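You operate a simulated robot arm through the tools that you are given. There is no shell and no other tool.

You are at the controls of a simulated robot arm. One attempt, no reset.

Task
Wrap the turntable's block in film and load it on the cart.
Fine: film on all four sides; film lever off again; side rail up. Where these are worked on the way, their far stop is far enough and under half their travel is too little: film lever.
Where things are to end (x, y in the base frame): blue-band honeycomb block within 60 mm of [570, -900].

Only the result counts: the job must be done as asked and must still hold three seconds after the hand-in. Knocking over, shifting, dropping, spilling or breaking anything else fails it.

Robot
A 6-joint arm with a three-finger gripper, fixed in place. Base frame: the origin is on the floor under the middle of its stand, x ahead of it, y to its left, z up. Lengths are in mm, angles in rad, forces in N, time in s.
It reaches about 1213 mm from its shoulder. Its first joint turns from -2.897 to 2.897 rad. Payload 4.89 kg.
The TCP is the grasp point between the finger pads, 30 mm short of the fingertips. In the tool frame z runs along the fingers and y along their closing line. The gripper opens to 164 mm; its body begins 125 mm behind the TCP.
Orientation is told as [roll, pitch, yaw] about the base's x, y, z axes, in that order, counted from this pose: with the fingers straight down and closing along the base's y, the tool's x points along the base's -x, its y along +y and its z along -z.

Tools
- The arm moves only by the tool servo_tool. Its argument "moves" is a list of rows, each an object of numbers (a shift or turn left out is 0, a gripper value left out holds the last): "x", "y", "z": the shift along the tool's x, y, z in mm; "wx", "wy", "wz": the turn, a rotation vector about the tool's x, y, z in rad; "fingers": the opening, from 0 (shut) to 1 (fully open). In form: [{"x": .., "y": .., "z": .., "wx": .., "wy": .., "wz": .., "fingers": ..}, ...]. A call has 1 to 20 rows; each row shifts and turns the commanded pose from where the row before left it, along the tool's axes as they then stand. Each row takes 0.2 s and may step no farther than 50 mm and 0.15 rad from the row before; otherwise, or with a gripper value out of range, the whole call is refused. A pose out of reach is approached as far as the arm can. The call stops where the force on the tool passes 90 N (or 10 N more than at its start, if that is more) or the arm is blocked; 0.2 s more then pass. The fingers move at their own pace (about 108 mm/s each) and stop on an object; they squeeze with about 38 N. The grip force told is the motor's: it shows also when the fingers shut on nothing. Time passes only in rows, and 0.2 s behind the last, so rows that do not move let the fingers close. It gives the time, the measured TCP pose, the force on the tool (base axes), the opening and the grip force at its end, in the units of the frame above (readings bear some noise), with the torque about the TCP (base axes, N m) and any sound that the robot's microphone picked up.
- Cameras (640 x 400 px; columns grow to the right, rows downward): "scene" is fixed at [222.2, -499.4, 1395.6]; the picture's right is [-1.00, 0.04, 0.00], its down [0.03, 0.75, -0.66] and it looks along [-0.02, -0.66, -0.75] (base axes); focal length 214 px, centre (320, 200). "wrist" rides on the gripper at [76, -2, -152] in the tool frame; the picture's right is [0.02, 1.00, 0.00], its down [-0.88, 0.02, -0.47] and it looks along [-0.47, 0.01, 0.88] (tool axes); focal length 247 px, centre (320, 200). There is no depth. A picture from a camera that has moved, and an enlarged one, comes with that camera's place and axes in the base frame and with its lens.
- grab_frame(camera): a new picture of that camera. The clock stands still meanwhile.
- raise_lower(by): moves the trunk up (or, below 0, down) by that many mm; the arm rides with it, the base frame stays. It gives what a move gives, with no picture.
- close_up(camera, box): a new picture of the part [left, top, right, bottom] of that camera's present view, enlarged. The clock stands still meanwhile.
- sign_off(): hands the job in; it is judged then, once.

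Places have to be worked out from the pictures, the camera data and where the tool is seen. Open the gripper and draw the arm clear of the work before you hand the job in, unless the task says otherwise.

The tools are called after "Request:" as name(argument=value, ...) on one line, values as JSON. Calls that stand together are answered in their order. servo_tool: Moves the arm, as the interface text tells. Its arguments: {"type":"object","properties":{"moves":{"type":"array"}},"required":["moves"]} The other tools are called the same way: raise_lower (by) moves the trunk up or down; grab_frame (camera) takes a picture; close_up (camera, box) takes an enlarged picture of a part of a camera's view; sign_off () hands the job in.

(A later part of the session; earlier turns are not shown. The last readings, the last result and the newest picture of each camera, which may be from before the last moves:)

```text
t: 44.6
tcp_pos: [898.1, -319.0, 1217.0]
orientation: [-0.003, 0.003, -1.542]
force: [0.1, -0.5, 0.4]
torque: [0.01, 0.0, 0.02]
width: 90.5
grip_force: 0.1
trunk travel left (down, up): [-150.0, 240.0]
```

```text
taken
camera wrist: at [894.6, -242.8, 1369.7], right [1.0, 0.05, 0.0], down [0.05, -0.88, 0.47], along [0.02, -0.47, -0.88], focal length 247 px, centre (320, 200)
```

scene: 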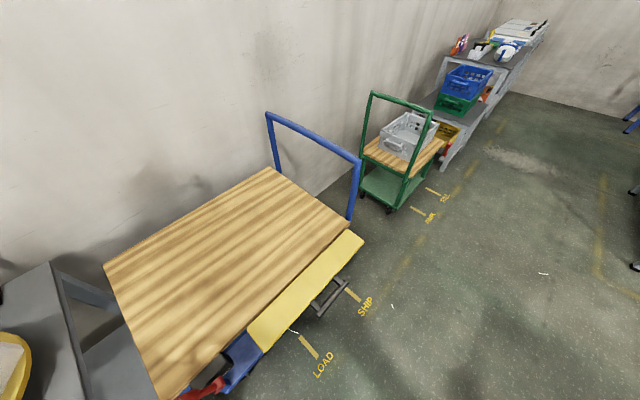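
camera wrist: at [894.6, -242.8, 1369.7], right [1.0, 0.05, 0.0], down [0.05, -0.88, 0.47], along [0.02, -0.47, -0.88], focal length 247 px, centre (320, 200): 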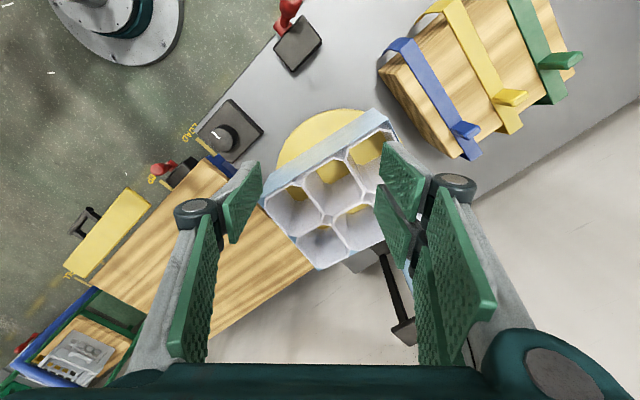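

Request:
close_up(camera="wrist", box=[250, 90, 430, 280])

Request:
servo_tool(moves=[{"y": 45}, {"y": 45}, {"y": 40}, {"x": 45}, {"x": 45}])

Request:
grab_frame(camera="wrist")

```text
2.11 times, centred on (340, 185) of wrist
camera zoom: at [894.6, -242.8, 1369.7], right [1.0, 0.05, 0.0], down [0.05, -0.88, 0.47], along [0.02, -0.47, -0.88], focal length 520 px, centre (278, 232)
```

zoom: 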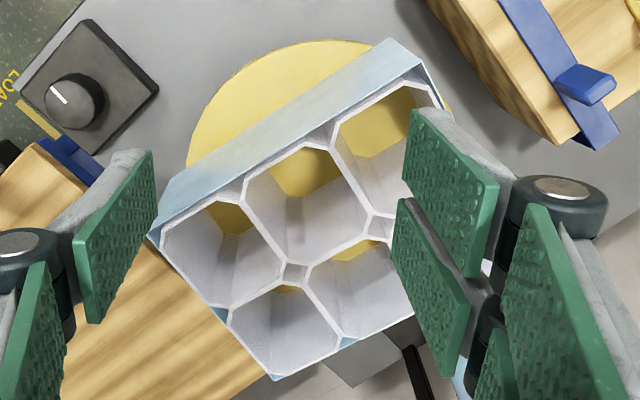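

```text
t: 45.8
tcp_pos: [1026.4, -229.2, 1216.5]
orientation: [-0.002, 0.002, -1.541]
force: [0.9, -2.2, -1.3]
torque: [0.41, 0.05, -0.01]
width: 90.0
grip_force: 0.0
trunk travel left (down, up): [-150.0, 240.0]
```

```text
taken
camera wrist: at [1021.4, -153.3, 1368.3], right [1.0, 0.05, 0.0], down [0.05, -0.88, 0.47], along [0.02, -0.47, -0.88], focal length 247 px, centre (320, 200)
```

wrist: 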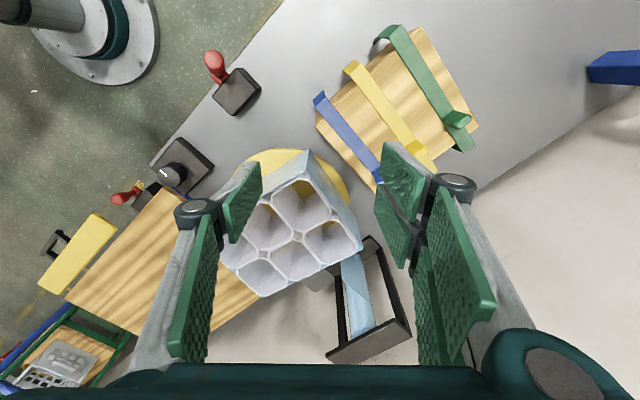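

Request:
close_up(camera="wrist", box=[220, 130, 420, 370])

```text
1.67 times, centred on (320, 250) of wrist
camera zoom: at [1021.4, -153.3, 1368.3], right [1.0, 0.05, 0.0], down [0.05, -0.88, 0.47], along [0.02, -0.47, -0.88], focal length 412 px, centre (320, 117)
```

zoom: 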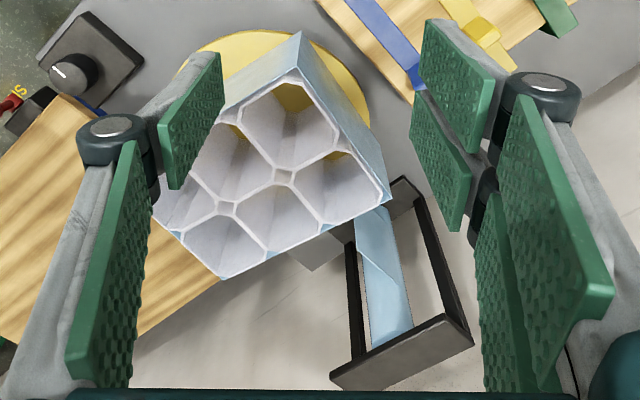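

The far end is covered too, and film bridges the notches on the back side. I look from the -y side to verify the back side.

Request:
servo_tool(moves=[{"y": -45}, {"y": -45}, {"y": -40}, {"wz": -0.145}, {"wz": -0.145}, {"wz": -0.145}, {"wz": -0.145}, {"wz": -0.145}, {"wz": -0.145}, {"wz": -0.145}, {"wz": -0.145}, {"wz": -0.145}, {"wz": -0.145}, {"wz": -0.14}])

Request:
servo_tool(moves=[{"y": -45}, {"y": -45}, {"y": -45}, {"y": -45}, {"y": -45}, {"y": -45}, {"y": -45}, {"y": -30}, {"wz": -0.145}, {"wz": -0.145}, {"wz": -0.145}, {"wz": -0.145}, {"wz": -0.145}, {"wz": -0.145}, {"wz": -0.145}, {"wz": -0.145}])

Request:
grab_frame(camera="wrist")

```text
t: 48.8
tcp_pos: [895.7, -231.6, 1217.0]
orientation: [0.001, 0.002, 0.052]
force: [-0.2, 0.1, -0.3]
torque: [0.0, 0.02, 0.01]
width: 90.1
grip_force: 0.1
trunk travel left (down, up): [-150.0, 240.0]
```

```text
t: 52.2
tcp_pos: [913.9, -575.4, 1216.6]
orientation: [0.001, 0.0, 1.213]
force: [-0.3, -0.1, 0.8]
torque: [0.01, 0.03, 0.02]
width: 90.2
grip_force: 0.1
trunk travel left (down, up): [-150.0, 240.0]
```

```text
taken
camera wrist: at [888.8, -647.4, 1369.0], right [-0.94, 0.33, 0.0], down [0.29, 0.83, 0.47], along [0.15, 0.45, -0.88], focal length 247 px, centre (320, 200)
```

wrist: 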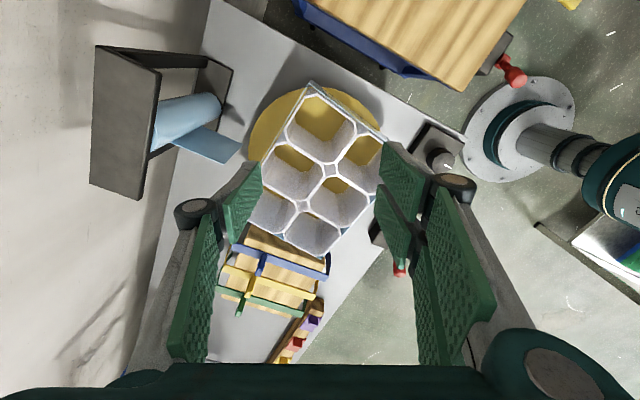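

Request:
close_up(camera="wrist", box=[140, 60, 400, 270])

Request:
servo_tool(moves=[{"x": 45}, {"x": 45}, {"y": -40}])

Request:
grab_frame(camera="wrist")

```text
1.90 times, centred on (270, 165) of wrist
camera zoom: at [888.8, -647.4, 1369.0], right [-0.94, 0.33, 0.0], down [0.29, 0.83, 0.47], along [0.15, 0.45, -0.88], focal length 470 px, centre (415, 267)
```

zoom: 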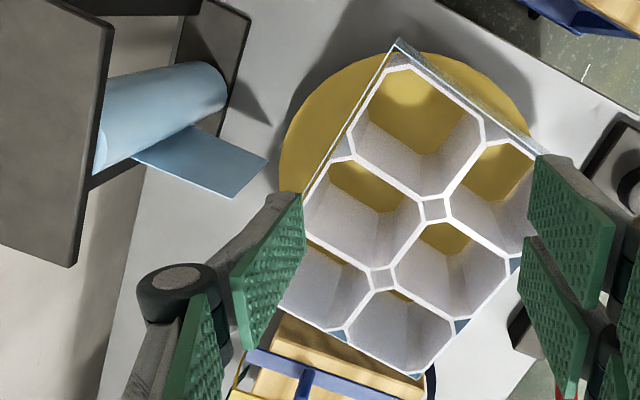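

```text
t: 53.0
tcp_pos: [917.5, -676.1, 1220.8]
orientation: [-0.001, -0.001, 1.21]
force: [-2.3, -0.3, 2.3]
torque: [0.05, -0.5, 0.03]
width: 90.5
grip_force: 0.3
trunk travel left (down, up): [-150.0, 240.0]
```

```text
taken
camera wrist: at [891.4, -748.8, 1372.7], right [-0.94, 0.33, 0.0], down [0.29, 0.83, 0.47], along [0.16, 0.45, -0.88], focal length 247 px, centre (320, 200)
```

wrist: 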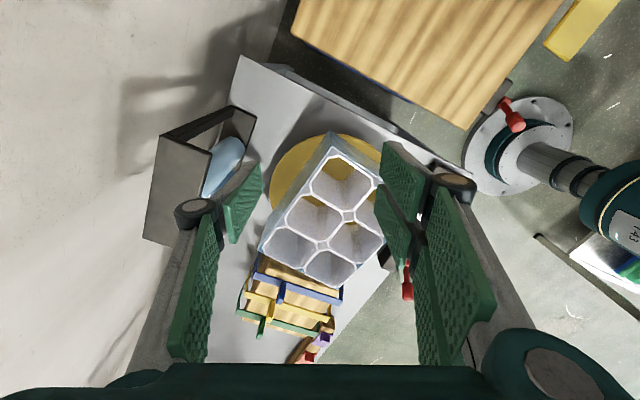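

Request:
close_up(camera="wrist", box=[220, 110, 400, 300])

```text
2.11 times, centred on (310, 205) of wrist
camera zoom: at [891.4, -748.8, 1372.7], right [-0.94, 0.33, 0.0], down [0.29, 0.83, 0.47], along [0.16, 0.45, -0.88], focal length 520 px, centre (341, 190)
```

zoom: 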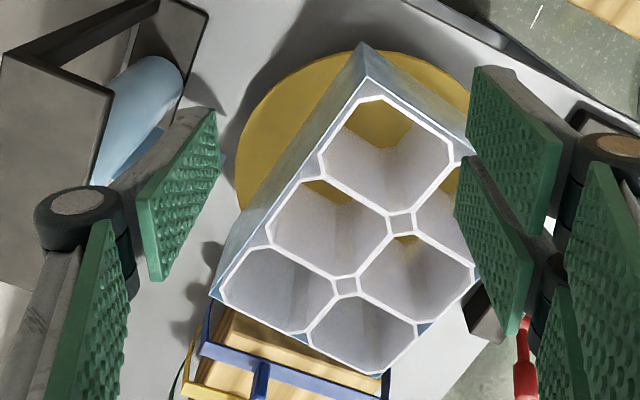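

All four sides carry film. Now I return to the film lever to switch it off.

Request:
servo_tool(moves=[{"x": -38, "y": 21}, {"x": -38, "y": 21}, {"x": -38, "y": 21}, {"x": -38, "y": 21}, {"x": -38, "y": 21}, {"x": -38, "y": 21}, {"x": -38, "y": 21}, {"x": -38, "y": 21}, {"x": -38, "y": 21}, {"x": -38, "y": 21}, {"x": -38, "y": 21}, {"x": -40, "y": 22}, {"wz": 0.143}, {"wz": 0.143}, {"wz": 0.143}, {"wz": 0.143}, {"wz": 0.143}, {"wz": 0.143}, {"wz": 0.143}])

Request:
servo_tool(moves=[{"wz": 0.143}, {"wz": 0.143}, {"wz": 0.143}, {"wz": 0.143}, {"wz": 0.143}, {"wz": 0.143}, {"wz": 0.143}, {"z": 45, "fingers": 0.75}, {"z": 45}, {"z": 45}, {"z": 45}, {"z": 20}])

Request:
grab_frame(camera="wrist")

```text
t: 57.0
tcp_pos: [844.7, -155.3, 1216.5]
orientation: [0.001, 0.002, 0.209]
force: [0.8, 1.3, 0.1]
torque: [0.0, 0.03, 0.03]
width: 90.1
grip_force: 0.1
trunk travel left (down, up): [-150.0, 240.0]
```

```text
t: 59.6
tcp_pos: [847.9, -158.2, 1016.0]
orientation: [-0.002, 0.003, -0.79]
force: [-0.1, -0.3, 0.6]
torque: [0.01, 0.01, -0.02]
width: 122.9
grip_force: 0.0
trunk travel left (down, up): [-150.0, 240.0]
```

```text
taken
camera wrist: at [791.7, -104.3, 1169.3], right [0.69, 0.72, 0.0], down [0.63, -0.61, 0.47], along [0.34, -0.33, -0.88], focal length 247 px, centre (320, 200)
```

wrist: 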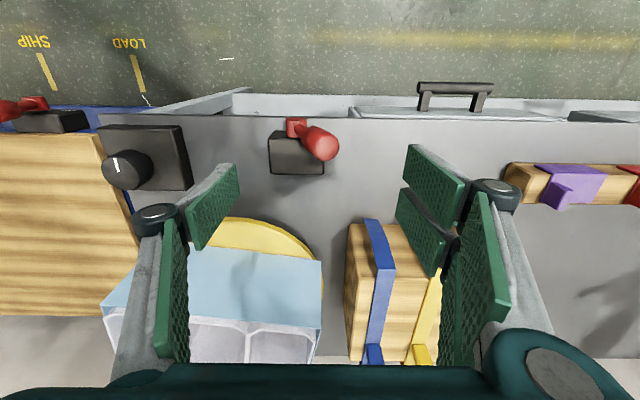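

The lever is still on and directly below. I descend astride the handle and push it back (−x,−y).

Request:
servo_tool(moves=[{"z": 40}, {"z": 40}, {"z": 33}, {"y": -15}, {"y": -15}, {"y": -15}, {"y": -15}, {"y": -12}])

Request:
grab_frame(camera="wrist")

```text
t: 61.4
tcp_pos: [793.7, -204.7, 905.5]
orientation: [0.001, 0.002, -0.789]
force: [0.0, -0.7, -1.1]
torque: [-0.01, 0.04, -0.03]
width: 123.3
grip_force: 0.4
trunk travel left (down, up): [-150.0, 240.0]
```

```text
taken
camera wrist: at [738.2, -152.6, 1057.6], right [0.69, 0.72, 0.0], down [0.63, -0.61, 0.47], along [0.34, -0.33, -0.88], focal length 247 px, centre (320, 200)
```

wrist: 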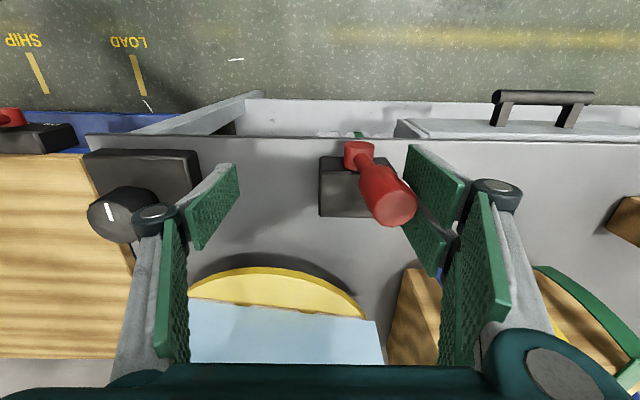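

Request:
servo_tool(moves=[{"y": -12}, {"y": -12}, {"y": -12}, {"y": -10}, {"y": -8}, {"y": -6}])

Request:
grab_frame(camera="wrist")

```text
t: 62.8
tcp_pos: [753.1, -246.3, 902.2]
orientation: [0.001, 0.002, -0.787]
force: [65.6, 37.9, 3.3]
torque: [0.61, -0.75, -1.13]
width: 153.6
grip_force: 37.9
trunk travel left (down, up): [-150.0, 240.0]
```

```text
taken
camera wrist: at [697.8, -192.7, 1054.9], right [0.69, 0.72, 0.0], down [0.64, -0.61, 0.47], along [0.34, -0.33, -0.88], focal length 247 px, centre (320, 200)
```

wrist: 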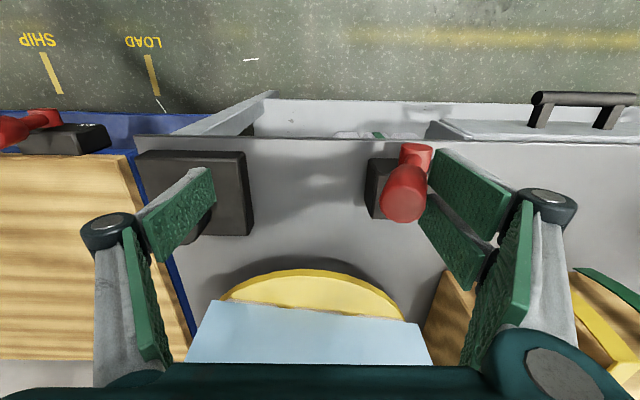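

The lever is against its off stop (75 N), handle end back at ≈(787,-205). I back off and rise.

Request:
servo_tool(moves=[{"y": 15}, {"y": 20}, {"z": -40}, {"z": -40}, {"z": -40}])

Request:
grab_frame(camera="wrist")

Request:
close_up(camera="wrist", box=[220, 100, 420, 240])

```text
t: 64.0
tcp_pos: [774.8, -224.8, 1020.5]
orientation: [-0.001, 0.002, -0.79]
force: [1.1, 0.5, -0.8]
torque: [0.01, 0.17, 0.05]
width: 123.2
grip_force: 0.1
trunk travel left (down, up): [-150.0, 240.0]
```

```text
taken
camera wrist: at [719.3, -170.9, 1174.0], right [0.69, 0.72, 0.0], down [0.63, -0.61, 0.47], along [0.34, -0.33, -0.88], focal length 247 px, centre (320, 200)
```

wrist: 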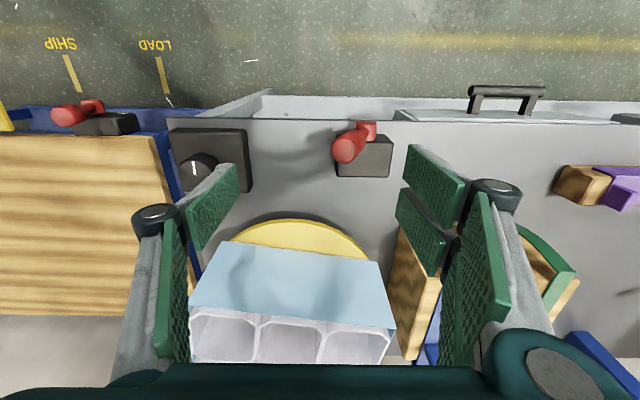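

```text
2.86 times, centred on (320, 170) of wrist
camera zoom: at [719.3, -170.9, 1174.0], right [0.69, 0.72, 0.0], down [0.63, -0.61, 0.47], along [0.34, -0.33, -0.88], focal length 706 px, centre (320, 286)
```

zoom: 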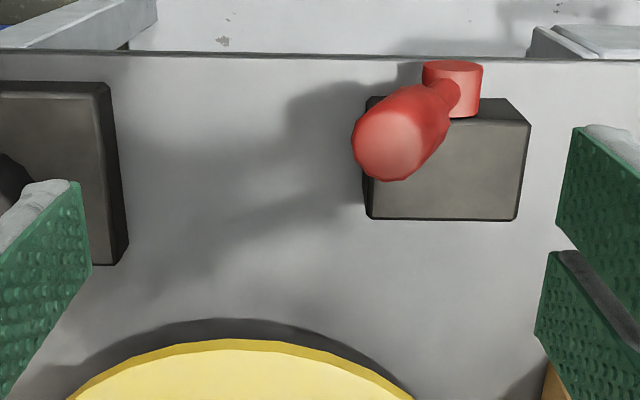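

The lever is off again. Before moving the block I inspect the cart's lever and side rail closely.

Request:
servo_tool(moves=[{"x": 14, "y": -39}, {"x": 14, "y": -39}, {"x": 14, "y": -39}, {"x": 14, "y": -39}, {"x": 14, "y": -39}, {"x": 14, "y": -39}, {"x": 14, "y": -39}, {"x": 14, "y": -39}, {"x": 14, "y": -36}, {"z": 40}, {"z": 40}, {}])

Request:
grab_frame(camera="wrist")

Request:
close_up(camera="wrist", box=[240, 130, 400, 270])

```text
t: 66.6
tcp_pos: [438.6, -379.9, 944.3]
orientation: [-0.002, 0.002, -0.787]
force: [-0.1, 0.1, 0.6]
torque: [0.05, 0.0, 0.02]
width: 123.0
grip_force: 0.1
trunk travel left (down, up): [-150.0, 240.0]
```

```text
taken
camera wrist: at [382.8, -326.4, 1097.5], right [0.69, 0.72, 0.0], down [0.63, -0.61, 0.47], along [0.34, -0.33, -0.88], focal length 247 px, centre (320, 200)
```

wrist: 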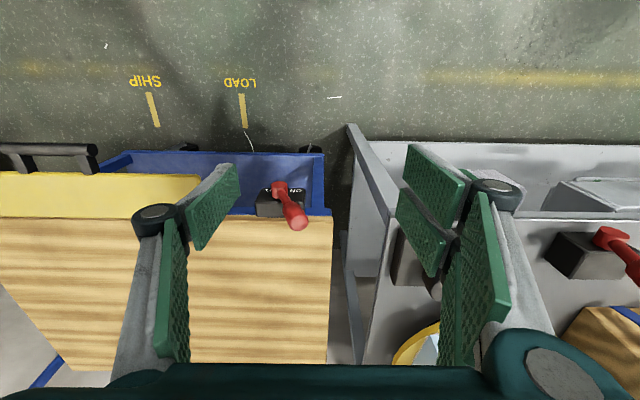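

```text
2.86 times, centred on (320, 200) of wrist
camera zoom: at [382.8, -326.4, 1097.5], right [0.69, 0.72, 0.0], down [0.63, -0.61, 0.47], along [0.34, -0.33, -0.88], focal length 706 px, centre (320, 200)
```

zoom: 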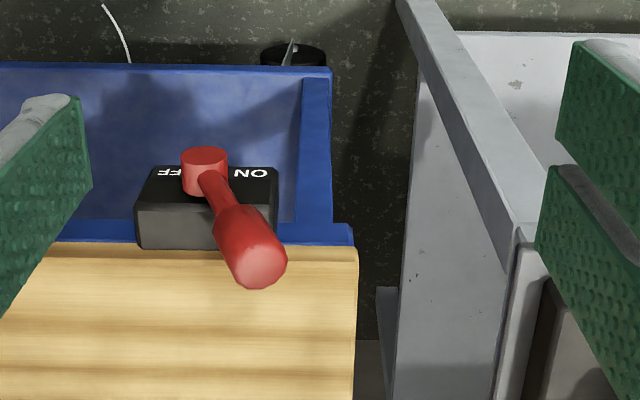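

The cart lever reads ON/OFF (a brake, at ON) — I leave it. Now I look at the yellow side rail and its black handle.

Request:
servo_tool(moves=[{"y": -45}, {"y": -45}, {"y": -45}, {"y": -45}, {"y": -45}, {"y": -45}, {"y": -30}])

Request:
grab_frame(camera="wrist")

Request:
close_up(camera="scene", box=[220, 200, 400, 380])

```text
t: 68.2
tcp_pos: [224.7, -587.9, 944.3]
orientation: [-0.001, 0.002, -0.789]
force: [0.1, 0.7, -0.4]
torque: [-0.11, 0.09, 0.0]
width: 122.8
grip_force: 0.0
trunk travel left (down, up): [-150.0, 240.0]
```

```text
taken
camera wrist: at [169.3, -534.8, 1097.3], right [0.69, 0.72, 0.0], down [0.63, -0.61, 0.47], along [0.34, -0.33, -0.88], focal length 247 px, centre (320, 200)
```

wrist: 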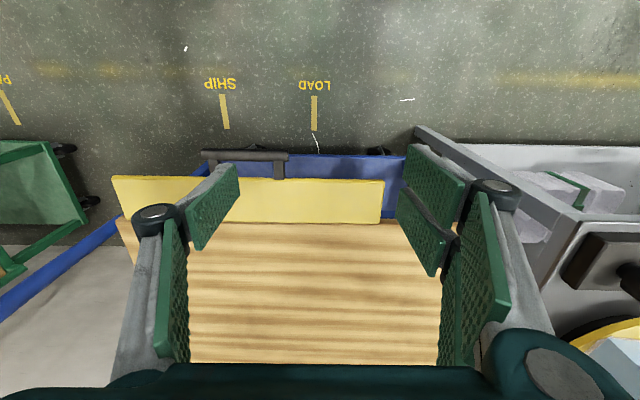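

```text
2.22 times, centred on (310, 290) of scene
camera zoom: at [222.2, -499.4, 1395.6], right [-1.0, 0.04, 0.0], down [0.03, 0.75, -0.66], along [-0.02, -0.66, -0.75], focal length 477 px, centre (342, 0)
```

zoom: 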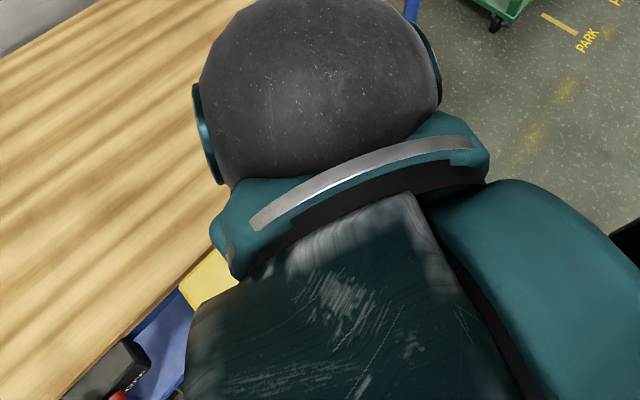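

Request:
close_up(camera="wrist", box=[90, 110, 410, 250])

Request:
servo_tool(moves=[{"x": 40}, {"x": 40}, {"y": -45}, {"y": -45}, {"z": 40}, {"wy": -0.14}, {"wy": -0.14}, {"wy": -0.14}])

Request:
grab_frame(camera="wrist")

```text
2.00 times, centred on (250, 180) of wrist
camera zoom: at [169.3, -534.8, 1097.3], right [0.69, 0.72, 0.0], down [0.63, -0.61, 0.47], along [0.34, -0.33, -0.88], focal length 494 px, centre (460, 240)
```

zoom: 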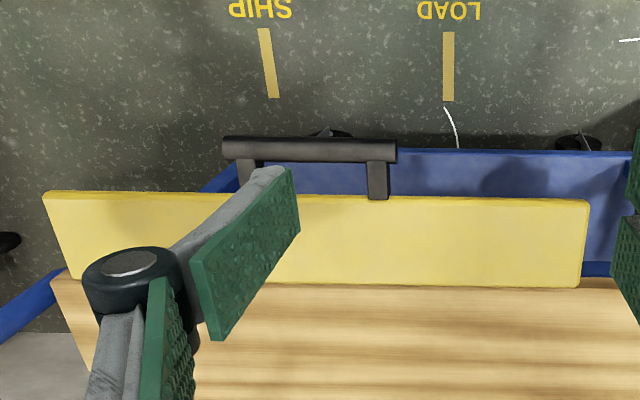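

```text
t: 70.0
tcp_pos: [107.8, -596.8, 904.1]
orientation: [0.001, -0.418, -0.789]
force: [0.7, -0.8, -0.3]
torque: [0.04, 0.08, 0.02]
width: 123.2
grip_force: 0.0
trunk travel left (down, up): [-150.0, 240.0]
```

```text
taken
camera wrist: at [12.3, -504.0, 1012.5], right [0.7, 0.72, -0.01], down [0.44, -0.42, 0.79], along [0.56, -0.55, -0.61], focal length 247 px, centre (320, 200)
```

wrist: 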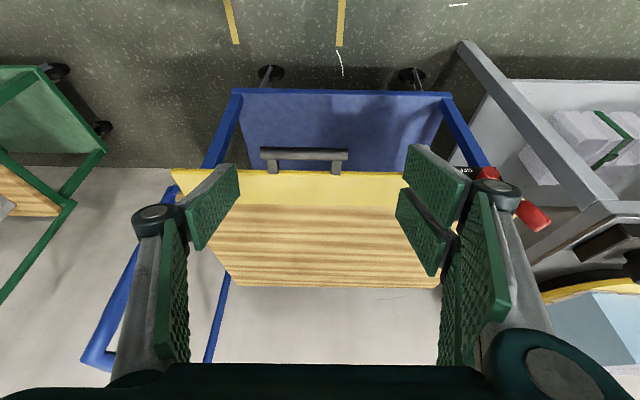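

Request:
close_up(camera="wrist", box=[160, 120, 420, 300])

```text
2.22 times, centred on (290, 210) of wrist
camera zoom: at [12.3, -504.0, 1012.5], right [0.7, 0.72, -0.01], down [0.44, -0.42, 0.79], along [0.56, -0.55, -0.61], focal length 549 px, centre (387, 178)
```

zoom: 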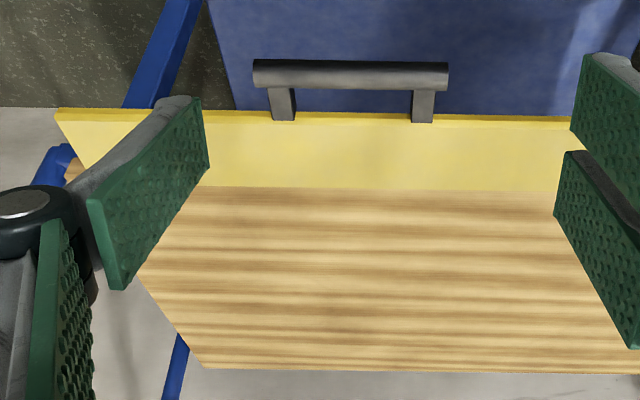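

The rail is a horizontal yellow flap: hinge line along the deck edge, z≈735, with a black bar handle on its outer edge centred near (172,-697,734). Raising it means swinging the handle up ~125 mm radius. I reorient so the fingers close across the bar and hover above it for a close look.

Request:
servo_tool(moves=[{"wy": 0.14}, {"wy": 0.14}, {"wy": 0.14}, {"wz": -0.143}, {"wz": -0.143}, {"wz": -0.143}, {"wz": -0.143}, {"wz": -0.143}, {"wz": -0.143}, {"wz": -0.143}, {"wz": -0.143}, {"wz": -0.143}, {"wz": -0.143}, {"wz": -0.143}, {}])

```text
t: 73.2
tcp_pos: [107.6, -596.7, 903.8]
orientation: [0.001, -0.001, 0.785]
force: [-0.1, -0.4, 0.8]
torque: [0.0, 0.0, 0.02]
width: 123.2
grip_force: 0.1
trunk travel left (down, up): [-150.0, 240.0]
```

Request:
servo_tool(moves=[{"x": 8, "y": -39}, {"x": 8, "y": -39}, {"x": 9, "y": -39}, {}])

Request:
grab_frame(camera="wrist")

Request:
close_up(camera="wrist", box=[200, 100, 440, 290])

```text
t: 74.2
tcp_pos: [170.9, -695.9, 906.7]
orientation: [0.002, 0.0, 0.784]
force: [-1.2, -0.3, 0.9]
torque: [0.07, -0.01, 0.02]
width: 123.0
grip_force: 0.1
trunk travel left (down, up): [-150.0, 240.0]
```

```text
taken
camera wrist: at [118.5, -751.8, 1059.4], right [-0.72, 0.69, 0.0], down [0.61, 0.63, 0.47], along [0.33, 0.34, -0.88], focal length 247 px, centre (320, 200)
```

wrist: 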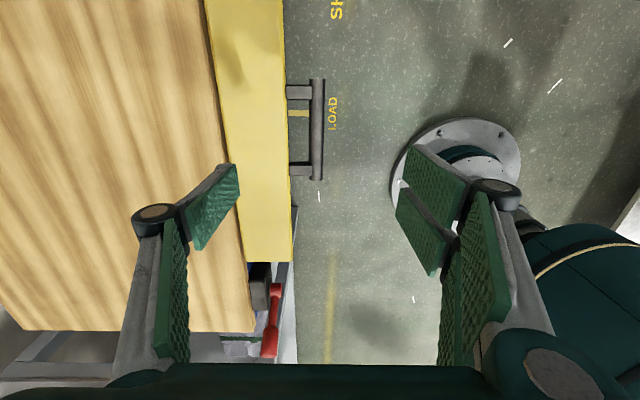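

```text
2.11 times, centred on (320, 195) of wrist
camera zoom: at [118.5, -751.8, 1059.4], right [-0.72, 0.69, 0.0], down [0.61, 0.63, 0.47], along [0.33, 0.34, -0.88], focal length 520 px, centre (320, 210)
```

zoom: 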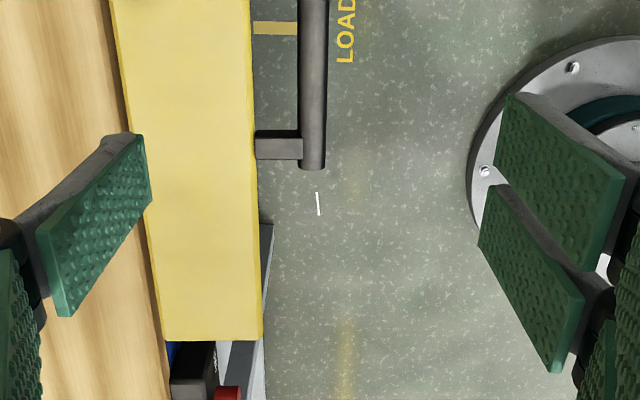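

Clear top view: bar centred at n-offset ≈ (172,-697), ~16 mm thick, 129 mm long, 40 mm outboard of the panel edge; hinge ≈120 mm inboard. I back outward, tilt the hand 50° so the fingers point toward the deck and down, and descend in front of the bar.

Request:
servo_tool(moves=[{"y": 31}, {"y": 30}, {"wx": 0.1455}, {"wx": 0.1455}, {"wx": 0.1455}, {"wx": 0.1455}, {"wx": 0.1455}, {"wx": 0.1455}, {}])

Request:
grab_frame(camera="wrist")

Request:
grab_frame(camera="scene")

```text
t: 76.2
tcp_pos: [127.1, -653.8, 904.5]
orientation: [-0.87, 0.0, 0.784]
force: [0.2, -0.4, -0.6]
torque: [-0.03, 0.04, -0.02]
width: 122.8
grip_force: 0.2
trunk travel left (down, up): [-150.0, 240.0]
```

```text
taken
camera wrist: at [-9.1, -626.0, 1004.8], right [-0.47, 0.44, -0.76], down [0.36, 0.89, 0.29], along [0.81, -0.14, -0.58], focal length 247 px, centre (320, 200)
```

wrist: 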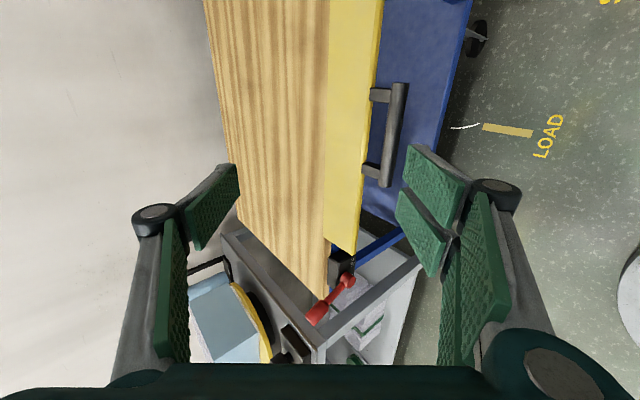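

```text
taken
```

scene: 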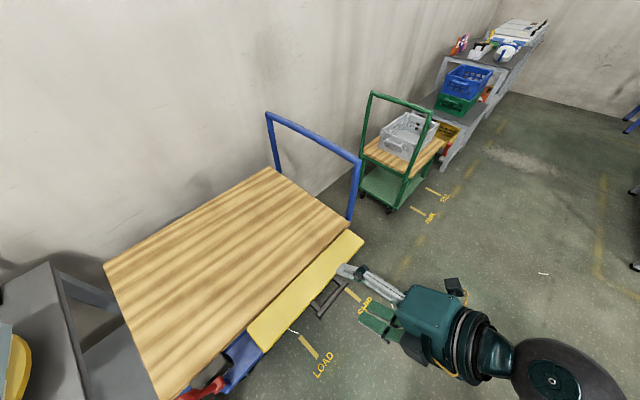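

The measured view agrees with the handle location (≈n −616, z 732). I descend to the start of the approach line, fingers open ~62 mm.

Request:
servo_tool(moves=[{"y": 30, "z": 25.3, "fingers": 0.38}, {"y": 30, "z": 25.3}, {"y": 30.4, "z": 25.3}, {}])

Request:
grab_frame(camera="wrist")

Request:
close_up(camera="scene", box=[240, 220, 440, 400])

```text
t: 77.2
tcp_pos: [118.7, -704.5, 876.8]
orientation: [-0.87, 0.0, 0.785]
force: [-0.5, 0.5, -0.3]
torque: [0.03, 0.01, 0.06]
width: 62.0
grip_force: 0.0
out of reach, approached as far as the arm can: row 1, 2, 3
trunk travel left (down, up): [-150.0, 240.0]
```

```text
taken
camera wrist: at [-17.2, -676.3, 975.5], right [-0.47, 0.44, -0.76], down [0.36, 0.89, 0.29], along [0.81, -0.14, -0.58], focal length 247 px, centre (320, 200)
```

wrist: 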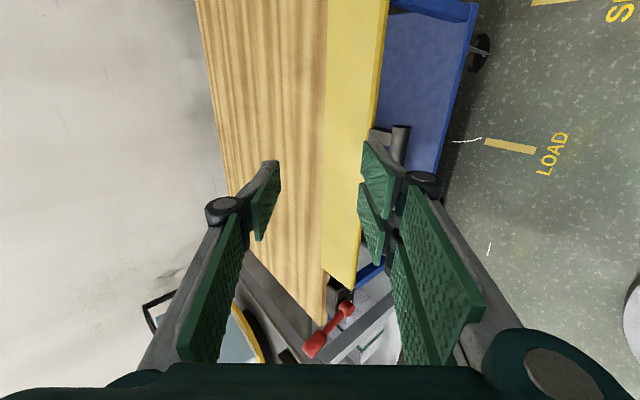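

```text
2.22 times, centred on (340, 310) of scene
camera zoom: at [222.2, -499.4, 1395.6], right [-1.0, 0.04, 0.0], down [0.03, 0.75, -0.66], along [-0.02, -0.66, -0.75], focal length 477 px, centre (276, -44)
```

zoom: 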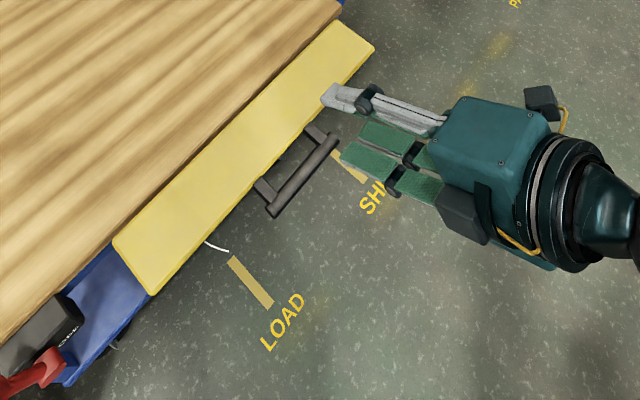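

That pose was out of reach (arm too folded at that height). I go back up to the reachable pose and will use the trunk to lower instead.

Request:
servo_tool(moves=[{"y": -30, "z": -25.3}, {"y": -30, "z": -25.3}, {"y": -30.4, "z": -25.3}, {}])

```text
t: 78.2
tcp_pos: [120.3, -702.9, 996.3]
orientation: [-0.871, 0.001, 0.783]
force: [0.2, 0.9, 0.0]
torque: [-0.01, 0.05, -0.03]
width: 62.4
grip_force: 0.0
trunk travel left (down, up): [-150.0, 240.0]
```

Request:
servo_tool(moves=[{"x": -41}, {"y": 35, "z": 9}, {"y": 35.5, "z": 9.7}, {}])

```text
t: 79.2
tcp_pos: [126.8, -651.0, 927.3]
orientation: [-0.872, 0.001, 0.783]
force: [0.9, 0.7, -0.2]
torque: [-0.03, 0.04, -0.01]
width: 62.2
grip_force: 0.1
trunk travel left (down, up): [-150.0, 240.0]
```

Now at the right lateral place (z 927); I lower the trunk 140 mm.

Request:
raise_lower(by=-140)

Request:
grab_frame(camera="wrist")

Request:
close_up(camera="scene", box=[240, 220, 440, 400])

```text
t: 80.9
tcp_pos: [126.7, -651.9, 789.1]
orientation: [-0.871, 0.0, 0.781]
force: [0.0, -0.7, -0.2]
torque: [0.0, 0.03, 0.03]
width: 62.1
grip_force: 0.1
trunk travel left (down, up): [-10.0, 380.0]
```

```text
taken
camera wrist: at [-9.8, -623.6, 887.6], right [-0.47, 0.44, -0.77], down [0.36, 0.89, 0.29], along [0.81, -0.14, -0.58], focal length 247 px, centre (320, 200)
```

wrist: 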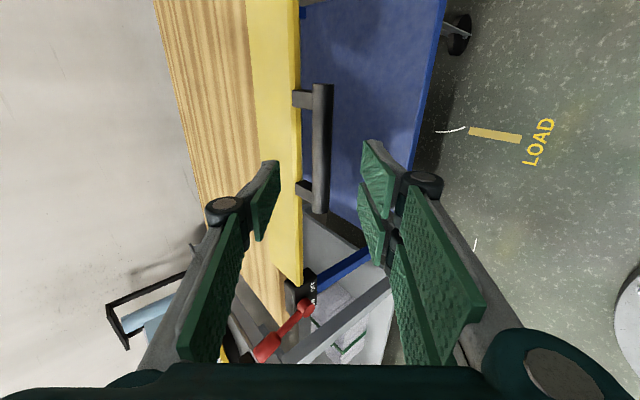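

```text
2.22 times, centred on (340, 310) of scene
camera zoom: at [222.2, -499.4, 1395.6], right [-1.0, 0.04, 0.0], down [0.03, 0.75, -0.66], along [-0.02, -0.66, -0.75], focal length 477 px, centre (276, -44)
```

zoom: 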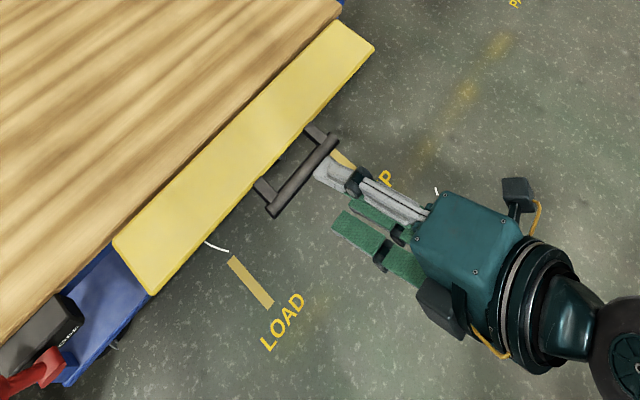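

The bar is centred between the fingers along the approach axis. I advance 70 mm along the tool axis and check.

Request:
servo_tool(moves=[{"z": 25}, {"z": 25}, {"z": 18}, {}])

Request:
grab_frame(camera="wrist")

Request:
close_up(camera="scene", box=[240, 220, 440, 400])

```text
t: 81.9
tcp_pos: [164.0, -690.6, 747.1]
orientation: [-0.87, -0.001, 0.785]
force: [0.3, 0.2, 1.5]
torque: [-0.03, 0.02, -0.01]
width: 62.5
grip_force: 0.1
trunk travel left (down, up): [-10.0, 380.0]
```

```text
taken
camera wrist: at [28.0, -662.7, 846.4], right [-0.47, 0.44, -0.76], down [0.36, 0.89, 0.29], along [0.81, -0.14, -0.58], focal length 247 px, centre (320, 200)
```

wrist: 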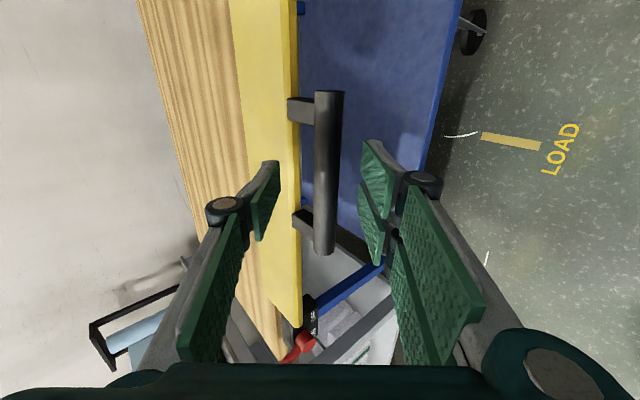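

```text
2.22 times, centred on (340, 310) of scene
camera zoom: at [222.2, -499.4, 1395.6], right [-1.0, 0.04, 0.0], down [0.03, 0.75, -0.66], along [-0.02, -0.66, -0.75], focal length 477 px, centre (276, -44)
```

zoom: 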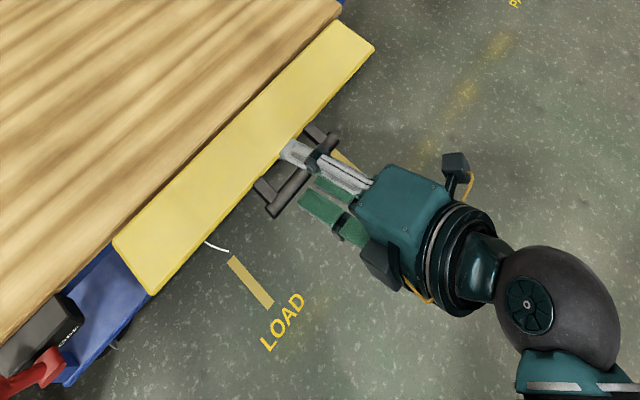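

The bar is between the fingertips with good clearance to the panel and posts. I close on it.

Request:
servo_tool(moves=[{"y": 4, "fingers": 0.0}, {}, {}, {}])

Request:
grab_frame(camera="wrist")

```text
t: 82.9
tcp_pos: [161.8, -689.8, 747.8]
orientation: [-0.87, 0.001, 0.784]
force: [-3.7, 10.1, -1.4]
torque: [0.2, 0.2, 0.25]
width: 19.2
grip_force: 44.4
out of reach, approached as far as the arm can: row 1
trunk travel left (down, up): [-10.0, 380.0]
```

```text
taken
camera wrist: at [25.6, -661.6, 846.9], right [-0.47, 0.44, -0.76], down [0.36, 0.89, 0.29], along [0.81, -0.14, -0.58], focal length 247 px, centre (320, 200)
```

wrist: 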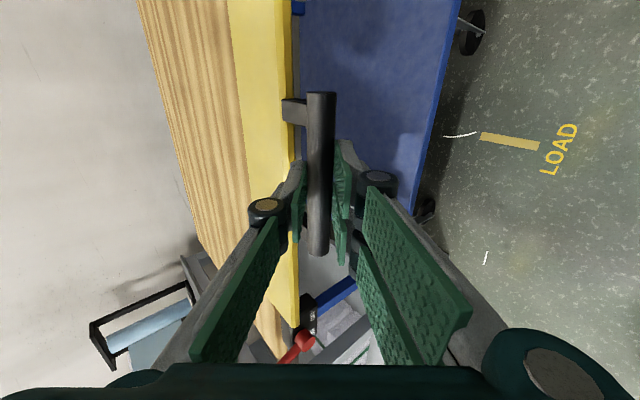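

Bar gripped (19 mm). I start swinging it up along the hinge arc in small steps, easing the tilt, and check forces after the first 15°.

Request:
servo_tool(moves=[{"y": -13.8, "z": -9.4, "wx": -0.0553}, {"y": -14.5, "z": -8.4, "wx": -0.0553}])

Request:
grab_frame(camera="wrist")

```text
t: 83.5
tcp_pos: [166.7, -694.5, 777.7]
orientation: [-0.761, 0.0, 0.784]
force: [25.7, -25.7, -14.2]
torque: [-0.16, -0.27, 0.38]
width: 19.3
grip_force: 45.2
trunk travel left (down, up): [-10.0, 380.0]
```

```text
taken
camera wrist: at [38.9, -674.9, 889.3], right [-0.53, 0.5, -0.69], down [0.38, 0.86, 0.33], along [0.76, -0.09, -0.65], focal length 247 px, centre (320, 200)
```

wrist: 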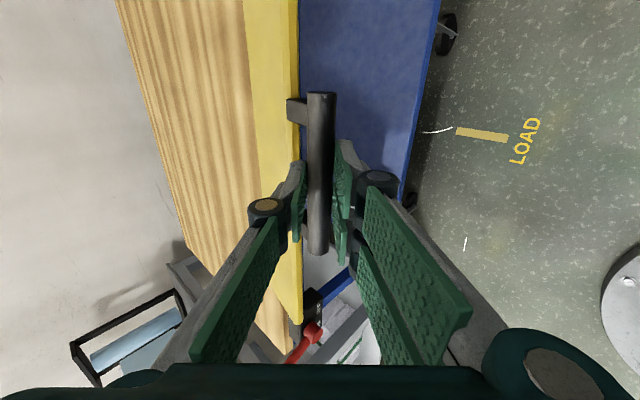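

The rail rises; the tool is pulled inward (~36 N), so the hinge sits lower than assumed. I shift inward a little and read the force.

Request:
servo_tool(moves=[{"y": -3.6, "z": 3.5}, {}])

```text
t: 84.1
tcp_pos: [166.5, -695.1, 780.1]
orientation: [-0.76, 0.0, 0.783]
force: [-21.5, 18.9, 7.7]
torque: [0.07, 0.64, 0.04]
width: 19.4
grip_force: 45.7
trunk travel left (down, up): [-10.0, 380.0]
```

Request:
servo_tool(moves=[{"y": -13.1, "z": -7.8, "wx": -0.0559}, {"y": -15.1, "z": -5.3, "wx": -0.0559}, {"y": -15.4, "z": -4.3, "wx": -0.0559}])

```text
t: 84.9
tcp_pos: [184.4, -712.8, 821.2]
orientation: [-0.593, -0.001, 0.785]
force: [24.4, -4.1, -20.0]
torque: [0.29, -0.34, 0.97]
width: 19.3
grip_force: 45.0
trunk travel left (down, up): [-10.0, 380.0]
```

Tracking well (θ≈40°). I continue.

Request:
servo_tool(moves=[{"y": -16.4, "z": -2.8, "wx": -0.0559}, {"y": -15.9, "z": -2.3, "wx": -0.0559}, {"y": -16, "z": -1.2, "wx": -0.0559}])

Request:
grab_frame(camera="wrist")

Request:
close_up(camera="scene", box=[240, 220, 440, 400])

```text
t: 85.7
tcp_pos: [211.4, -739.1, 848.9]
orientation: [-0.426, -0.001, 0.782]
force: [1.3, 5.0, 0.3]
torque: [-0.25, 0.44, 0.54]
width: 19.3
grip_force: 44.6
trunk travel left (down, up): [-10.0, 380.0]
```

```text
taken
camera wrist: at [113.1, -750.0, 989.6], right [-0.66, 0.63, -0.41], down [0.48, 0.77, 0.42], along [0.58, 0.08, -0.81], focal length 247 px, centre (320, 200)
```

wrist: 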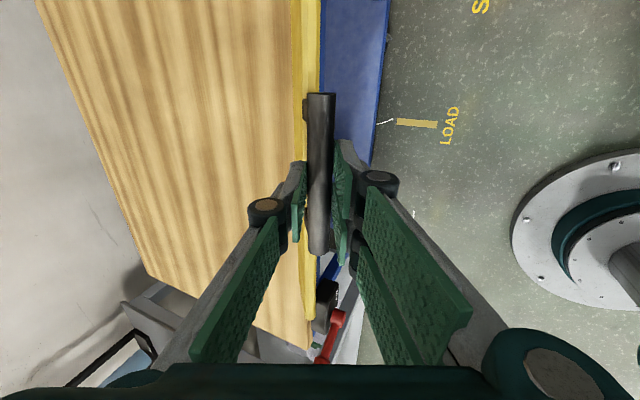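

```text
2.22 times, centred on (340, 310) of scene
camera zoom: at [222.2, -499.4, 1395.6], right [-1.0, 0.04, 0.0], down [0.03, 0.75, -0.66], along [-0.02, -0.66, -0.75], focal length 477 px, centre (276, -44)
```

zoom: 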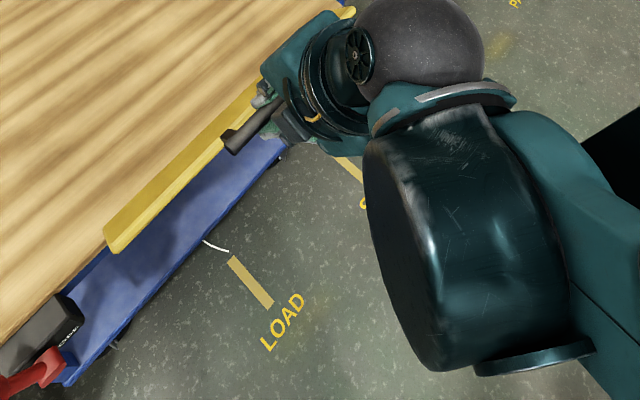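

θ≈61°, forces small. I continue to vertical.

Request:
servo_tool(moves=[{"y": -16, "z": -0.1, "wx": -0.0559}, {"y": -16, "z": 0.9, "wx": -0.0559}, {"y": -15.9, "z": 2.0, "wx": -0.0559}, {"y": -15.7, "z": 3.0, "wx": -0.0559}])

Request:
grab_frame(camera="wrist")

```text
t: 86.7
tcp_pos: [254.1, -783.6, 867.2]
orientation: [-0.202, 0.001, 0.782]
force: [-5.9, -8.7, -4.4]
torque: [0.07, -0.47, 0.44]
width: 19.6
grip_force: 45.0
trunk travel left (down, up): [-10.0, 380.0]
```

```text
taken
camera wrist: at [179.7, -816.7, 1016.2], right [-0.71, 0.68, -0.2], down [0.54, 0.7, 0.46], along [0.45, 0.22, -0.87], focal length 247 px, centre (320, 200)
```

wrist: 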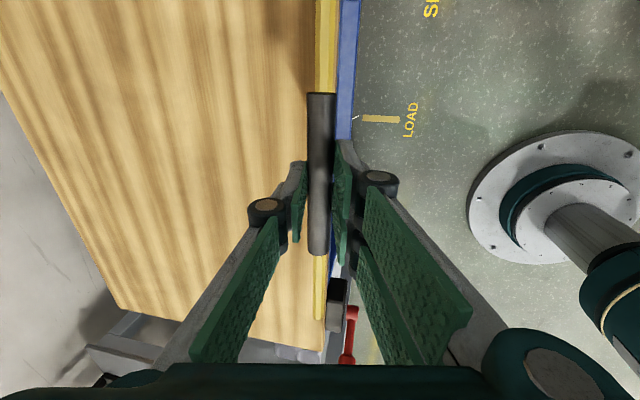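

The rail is about vertical. I nudge a little further inward to find the stop.

Request:
servo_tool(moves=[{"y": -5, "z": 1.5}, {"y": -4, "z": 1.5}, {}])

```text
t: 87.5
tcp_pos: [261.8, -788.9, 865.5]
orientation: [-0.206, 0.0, 0.784]
force: [-2.6, -6.5, 31.7]
torque: [-0.29, -0.11, 0.22]
width: 19.6
grip_force: 45.0
trunk travel left (down, up): [-10.0, 380.0]
```

Request:
servo_tool(moves=[{"z": -2}, {"y": -5, "z": 1}, {"y": -5, "z": 1}, {}])

Request:
grab_frame(camera="wrist")

```text
t: 88.5
tcp_pos: [268.7, -796.6, 866.1]
orientation: [-0.201, -0.002, 0.782]
force: [10.7, 16.1, -29.5]
torque: [0.49, -0.23, 0.37]
width: 19.6
grip_force: 44.6
trunk travel left (down, up): [-10.0, 380.0]
```

```text
taken
camera wrist: at [193.5, -831.4, 1015.8], right [-0.71, 0.68, -0.2], down [0.54, 0.7, 0.46], along [0.45, 0.22, -0.86], focal length 247 px, centre (320, 200)
```

wrist: 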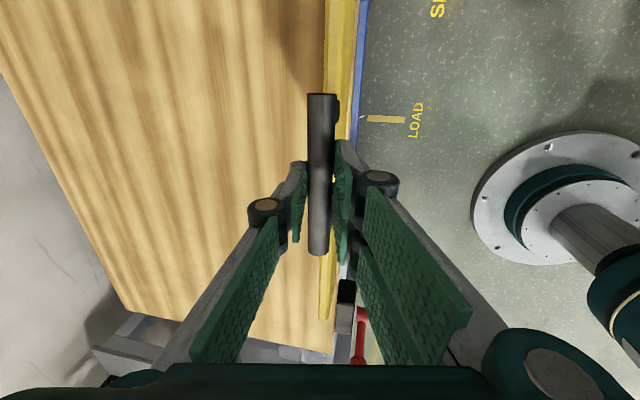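

Request:
servo_tool(moves=[{"z": 2}, {"y": -4.6, "z": 1.8}, {}])

Request:
servo_tool(moves=[{"y": -4.6, "z": 2}, {}])

```text
t: 89.3
tcp_pos: [269.1, -799.1, 865.7]
orientation: [-0.201, -0.001, 0.781]
force: [-27.7, 55.7, -4.4]
torque: [1.17, 1.15, 0.5]
width: 19.3
grip_force: 44.9
trunk travel left (down, up): [-10.0, 380.0]
```

```text
t: 89.7
tcp_pos: [268.2, -799.0, 865.2]
orientation: [-0.194, -0.001, 0.782]
force: [-22.5, 28.6, 17.6]
torque: [0.77, 0.52, 0.52]
width: 19.7
grip_force: 45.4
trunk travel left (down, up): [-10.0, 380.0]
stopped in row 2: the force on the tool passed its limit at 94 N (the readings are from after the stop); the commanded pose is now the measured one
```

The rail has hit its stop past vertical (~100°). I release the bar and back the fingers straight up, then check that it stays.

Request:
servo_tool(moves=[{"y": 1.5, "fingers": 0.15}, {"fingers": 0.3}, {"fingers": 0.3}, {"z": -30}, {"z": -40}, {"z": -40}])

Request:
grab_frame(camera="wrist")

```text
t: 91.1
tcp_pos: [252.3, -789.0, 969.2]
orientation: [-0.196, 0.0, 0.783]
force: [0.3, -1.3, -1.4]
torque: [0.22, 0.07, 0.03]
width: 49.4
grip_force: 0.0
trunk travel left (down, up): [-10.0, 380.0]
```

```text
taken
camera wrist: at [178.5, -823.2, 1119.9], right [-0.71, 0.68, -0.19], down [0.55, 0.7, 0.46], along [0.45, 0.22, -0.87], focal length 247 px, centre (320, 200)
```

wrist: 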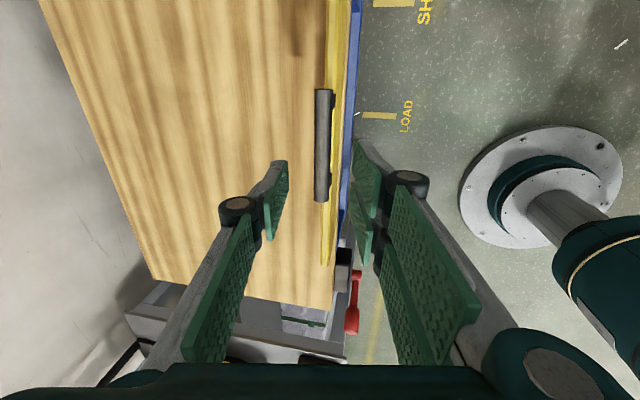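

The rail stays up by itself. I level the hand, raise the trunk back, and head for the block.

Request:
servo_tool(moves=[{"wx": -0.098}, {"wx": -0.098}, {"z": -40}, {"z": -40}])

Request:
raise_lower(by=140)

Request:
grab_frame(camera="scene")

```text
t: 92.1
tcp_pos: [257.7, -785.3, 1052.8]
orientation: [0.001, -0.002, 0.782]
force: [-0.2, -1.1, -0.7]
torque: [0.14, 0.08, 0.03]
width: 49.1
grip_force: 0.1
trunk travel left (down, up): [-10.0, 380.0]
```

```text
t: 93.8
tcp_pos: [256.0, -785.3, 1191.6]
orientation: [0.001, -0.002, 0.783]
force: [-1.4, -0.5, 0.2]
torque: [0.03, 0.0, 0.01]
width: 49.1
grip_force: 0.0
trunk travel left (down, up): [-150.0, 240.0]
```

```text
taken
```

scene: 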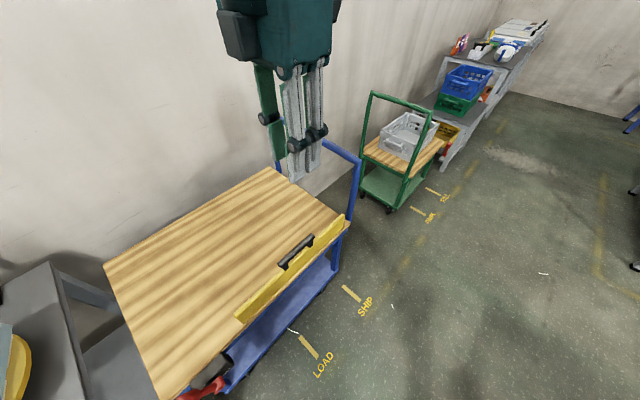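

Rail up confirmed in the scene view. Now I travel to above the block, aligning the closing line with its short axis.

Request:
servo_tool(moves=[{"x": -44.7, "y": -16.8}, {"x": -44.7, "y": -16.8}, {"x": -44.7, "y": -16.8}, {"x": -44.7, "y": -16.8}, {"x": -44.7, "y": -16.8}, {"x": -44.7, "y": -16.8}, {"x": -44.7, "y": -16.8}, {"x": -44.7, "y": -16.8}, {"x": -44.7, "y": -16.8}, {"x": -44.7, "y": -16.8}, {"x": -44.7, "y": -16.8}, {"x": -44.7, "y": -16.8}, {"x": -44.7, "y": -16.8}, {"x": -44.7, "y": -16.8}, {"x": -44.7, "y": -16.8}, {"x": -44.7, "y": -16.8}, {"wz": 0.104}, {"wz": 0.104}, {"wz": 0.105}, {}])

Request:
grab_frame(camera="wrist")

Request:
close_up(camera="wrist", box=[200, 60, 440, 260])

```text
t: 98.0
tcp_pos: [952.2, -470.4, 1192.1]
orientation: [0.001, -0.001, 0.468]
force: [-0.3, -0.3, 0.8]
torque: [-0.02, -0.03, 0.0]
width: 49.2
grip_force: 0.2
trunk travel left (down, up): [-150.0, 240.0]
```

```text
taken
camera wrist: at [885.0, -506.6, 1344.4], right [-0.47, 0.88, 0.0], down [0.78, 0.41, 0.47], along [0.42, 0.22, -0.88], focal length 247 px, centre (320, 200)
```

wrist: 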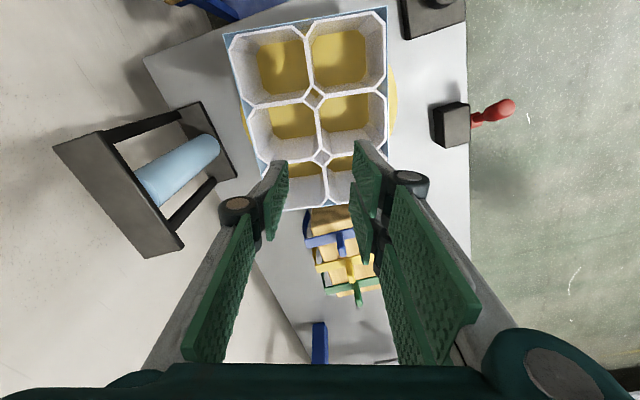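

```text
2.00 times, centred on (320, 160) of wrist
camera zoom: at [885.0, -506.6, 1344.4], right [-0.47, 0.88, 0.0], down [0.78, 0.41, 0.47], along [0.42, 0.22, -0.88], focal length 494 px, centre (320, 280)
```

zoom: 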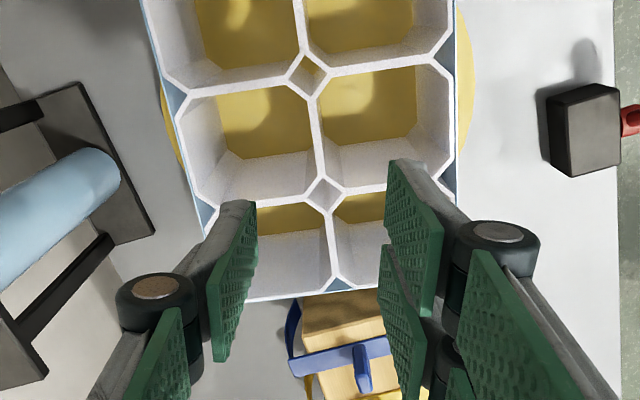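

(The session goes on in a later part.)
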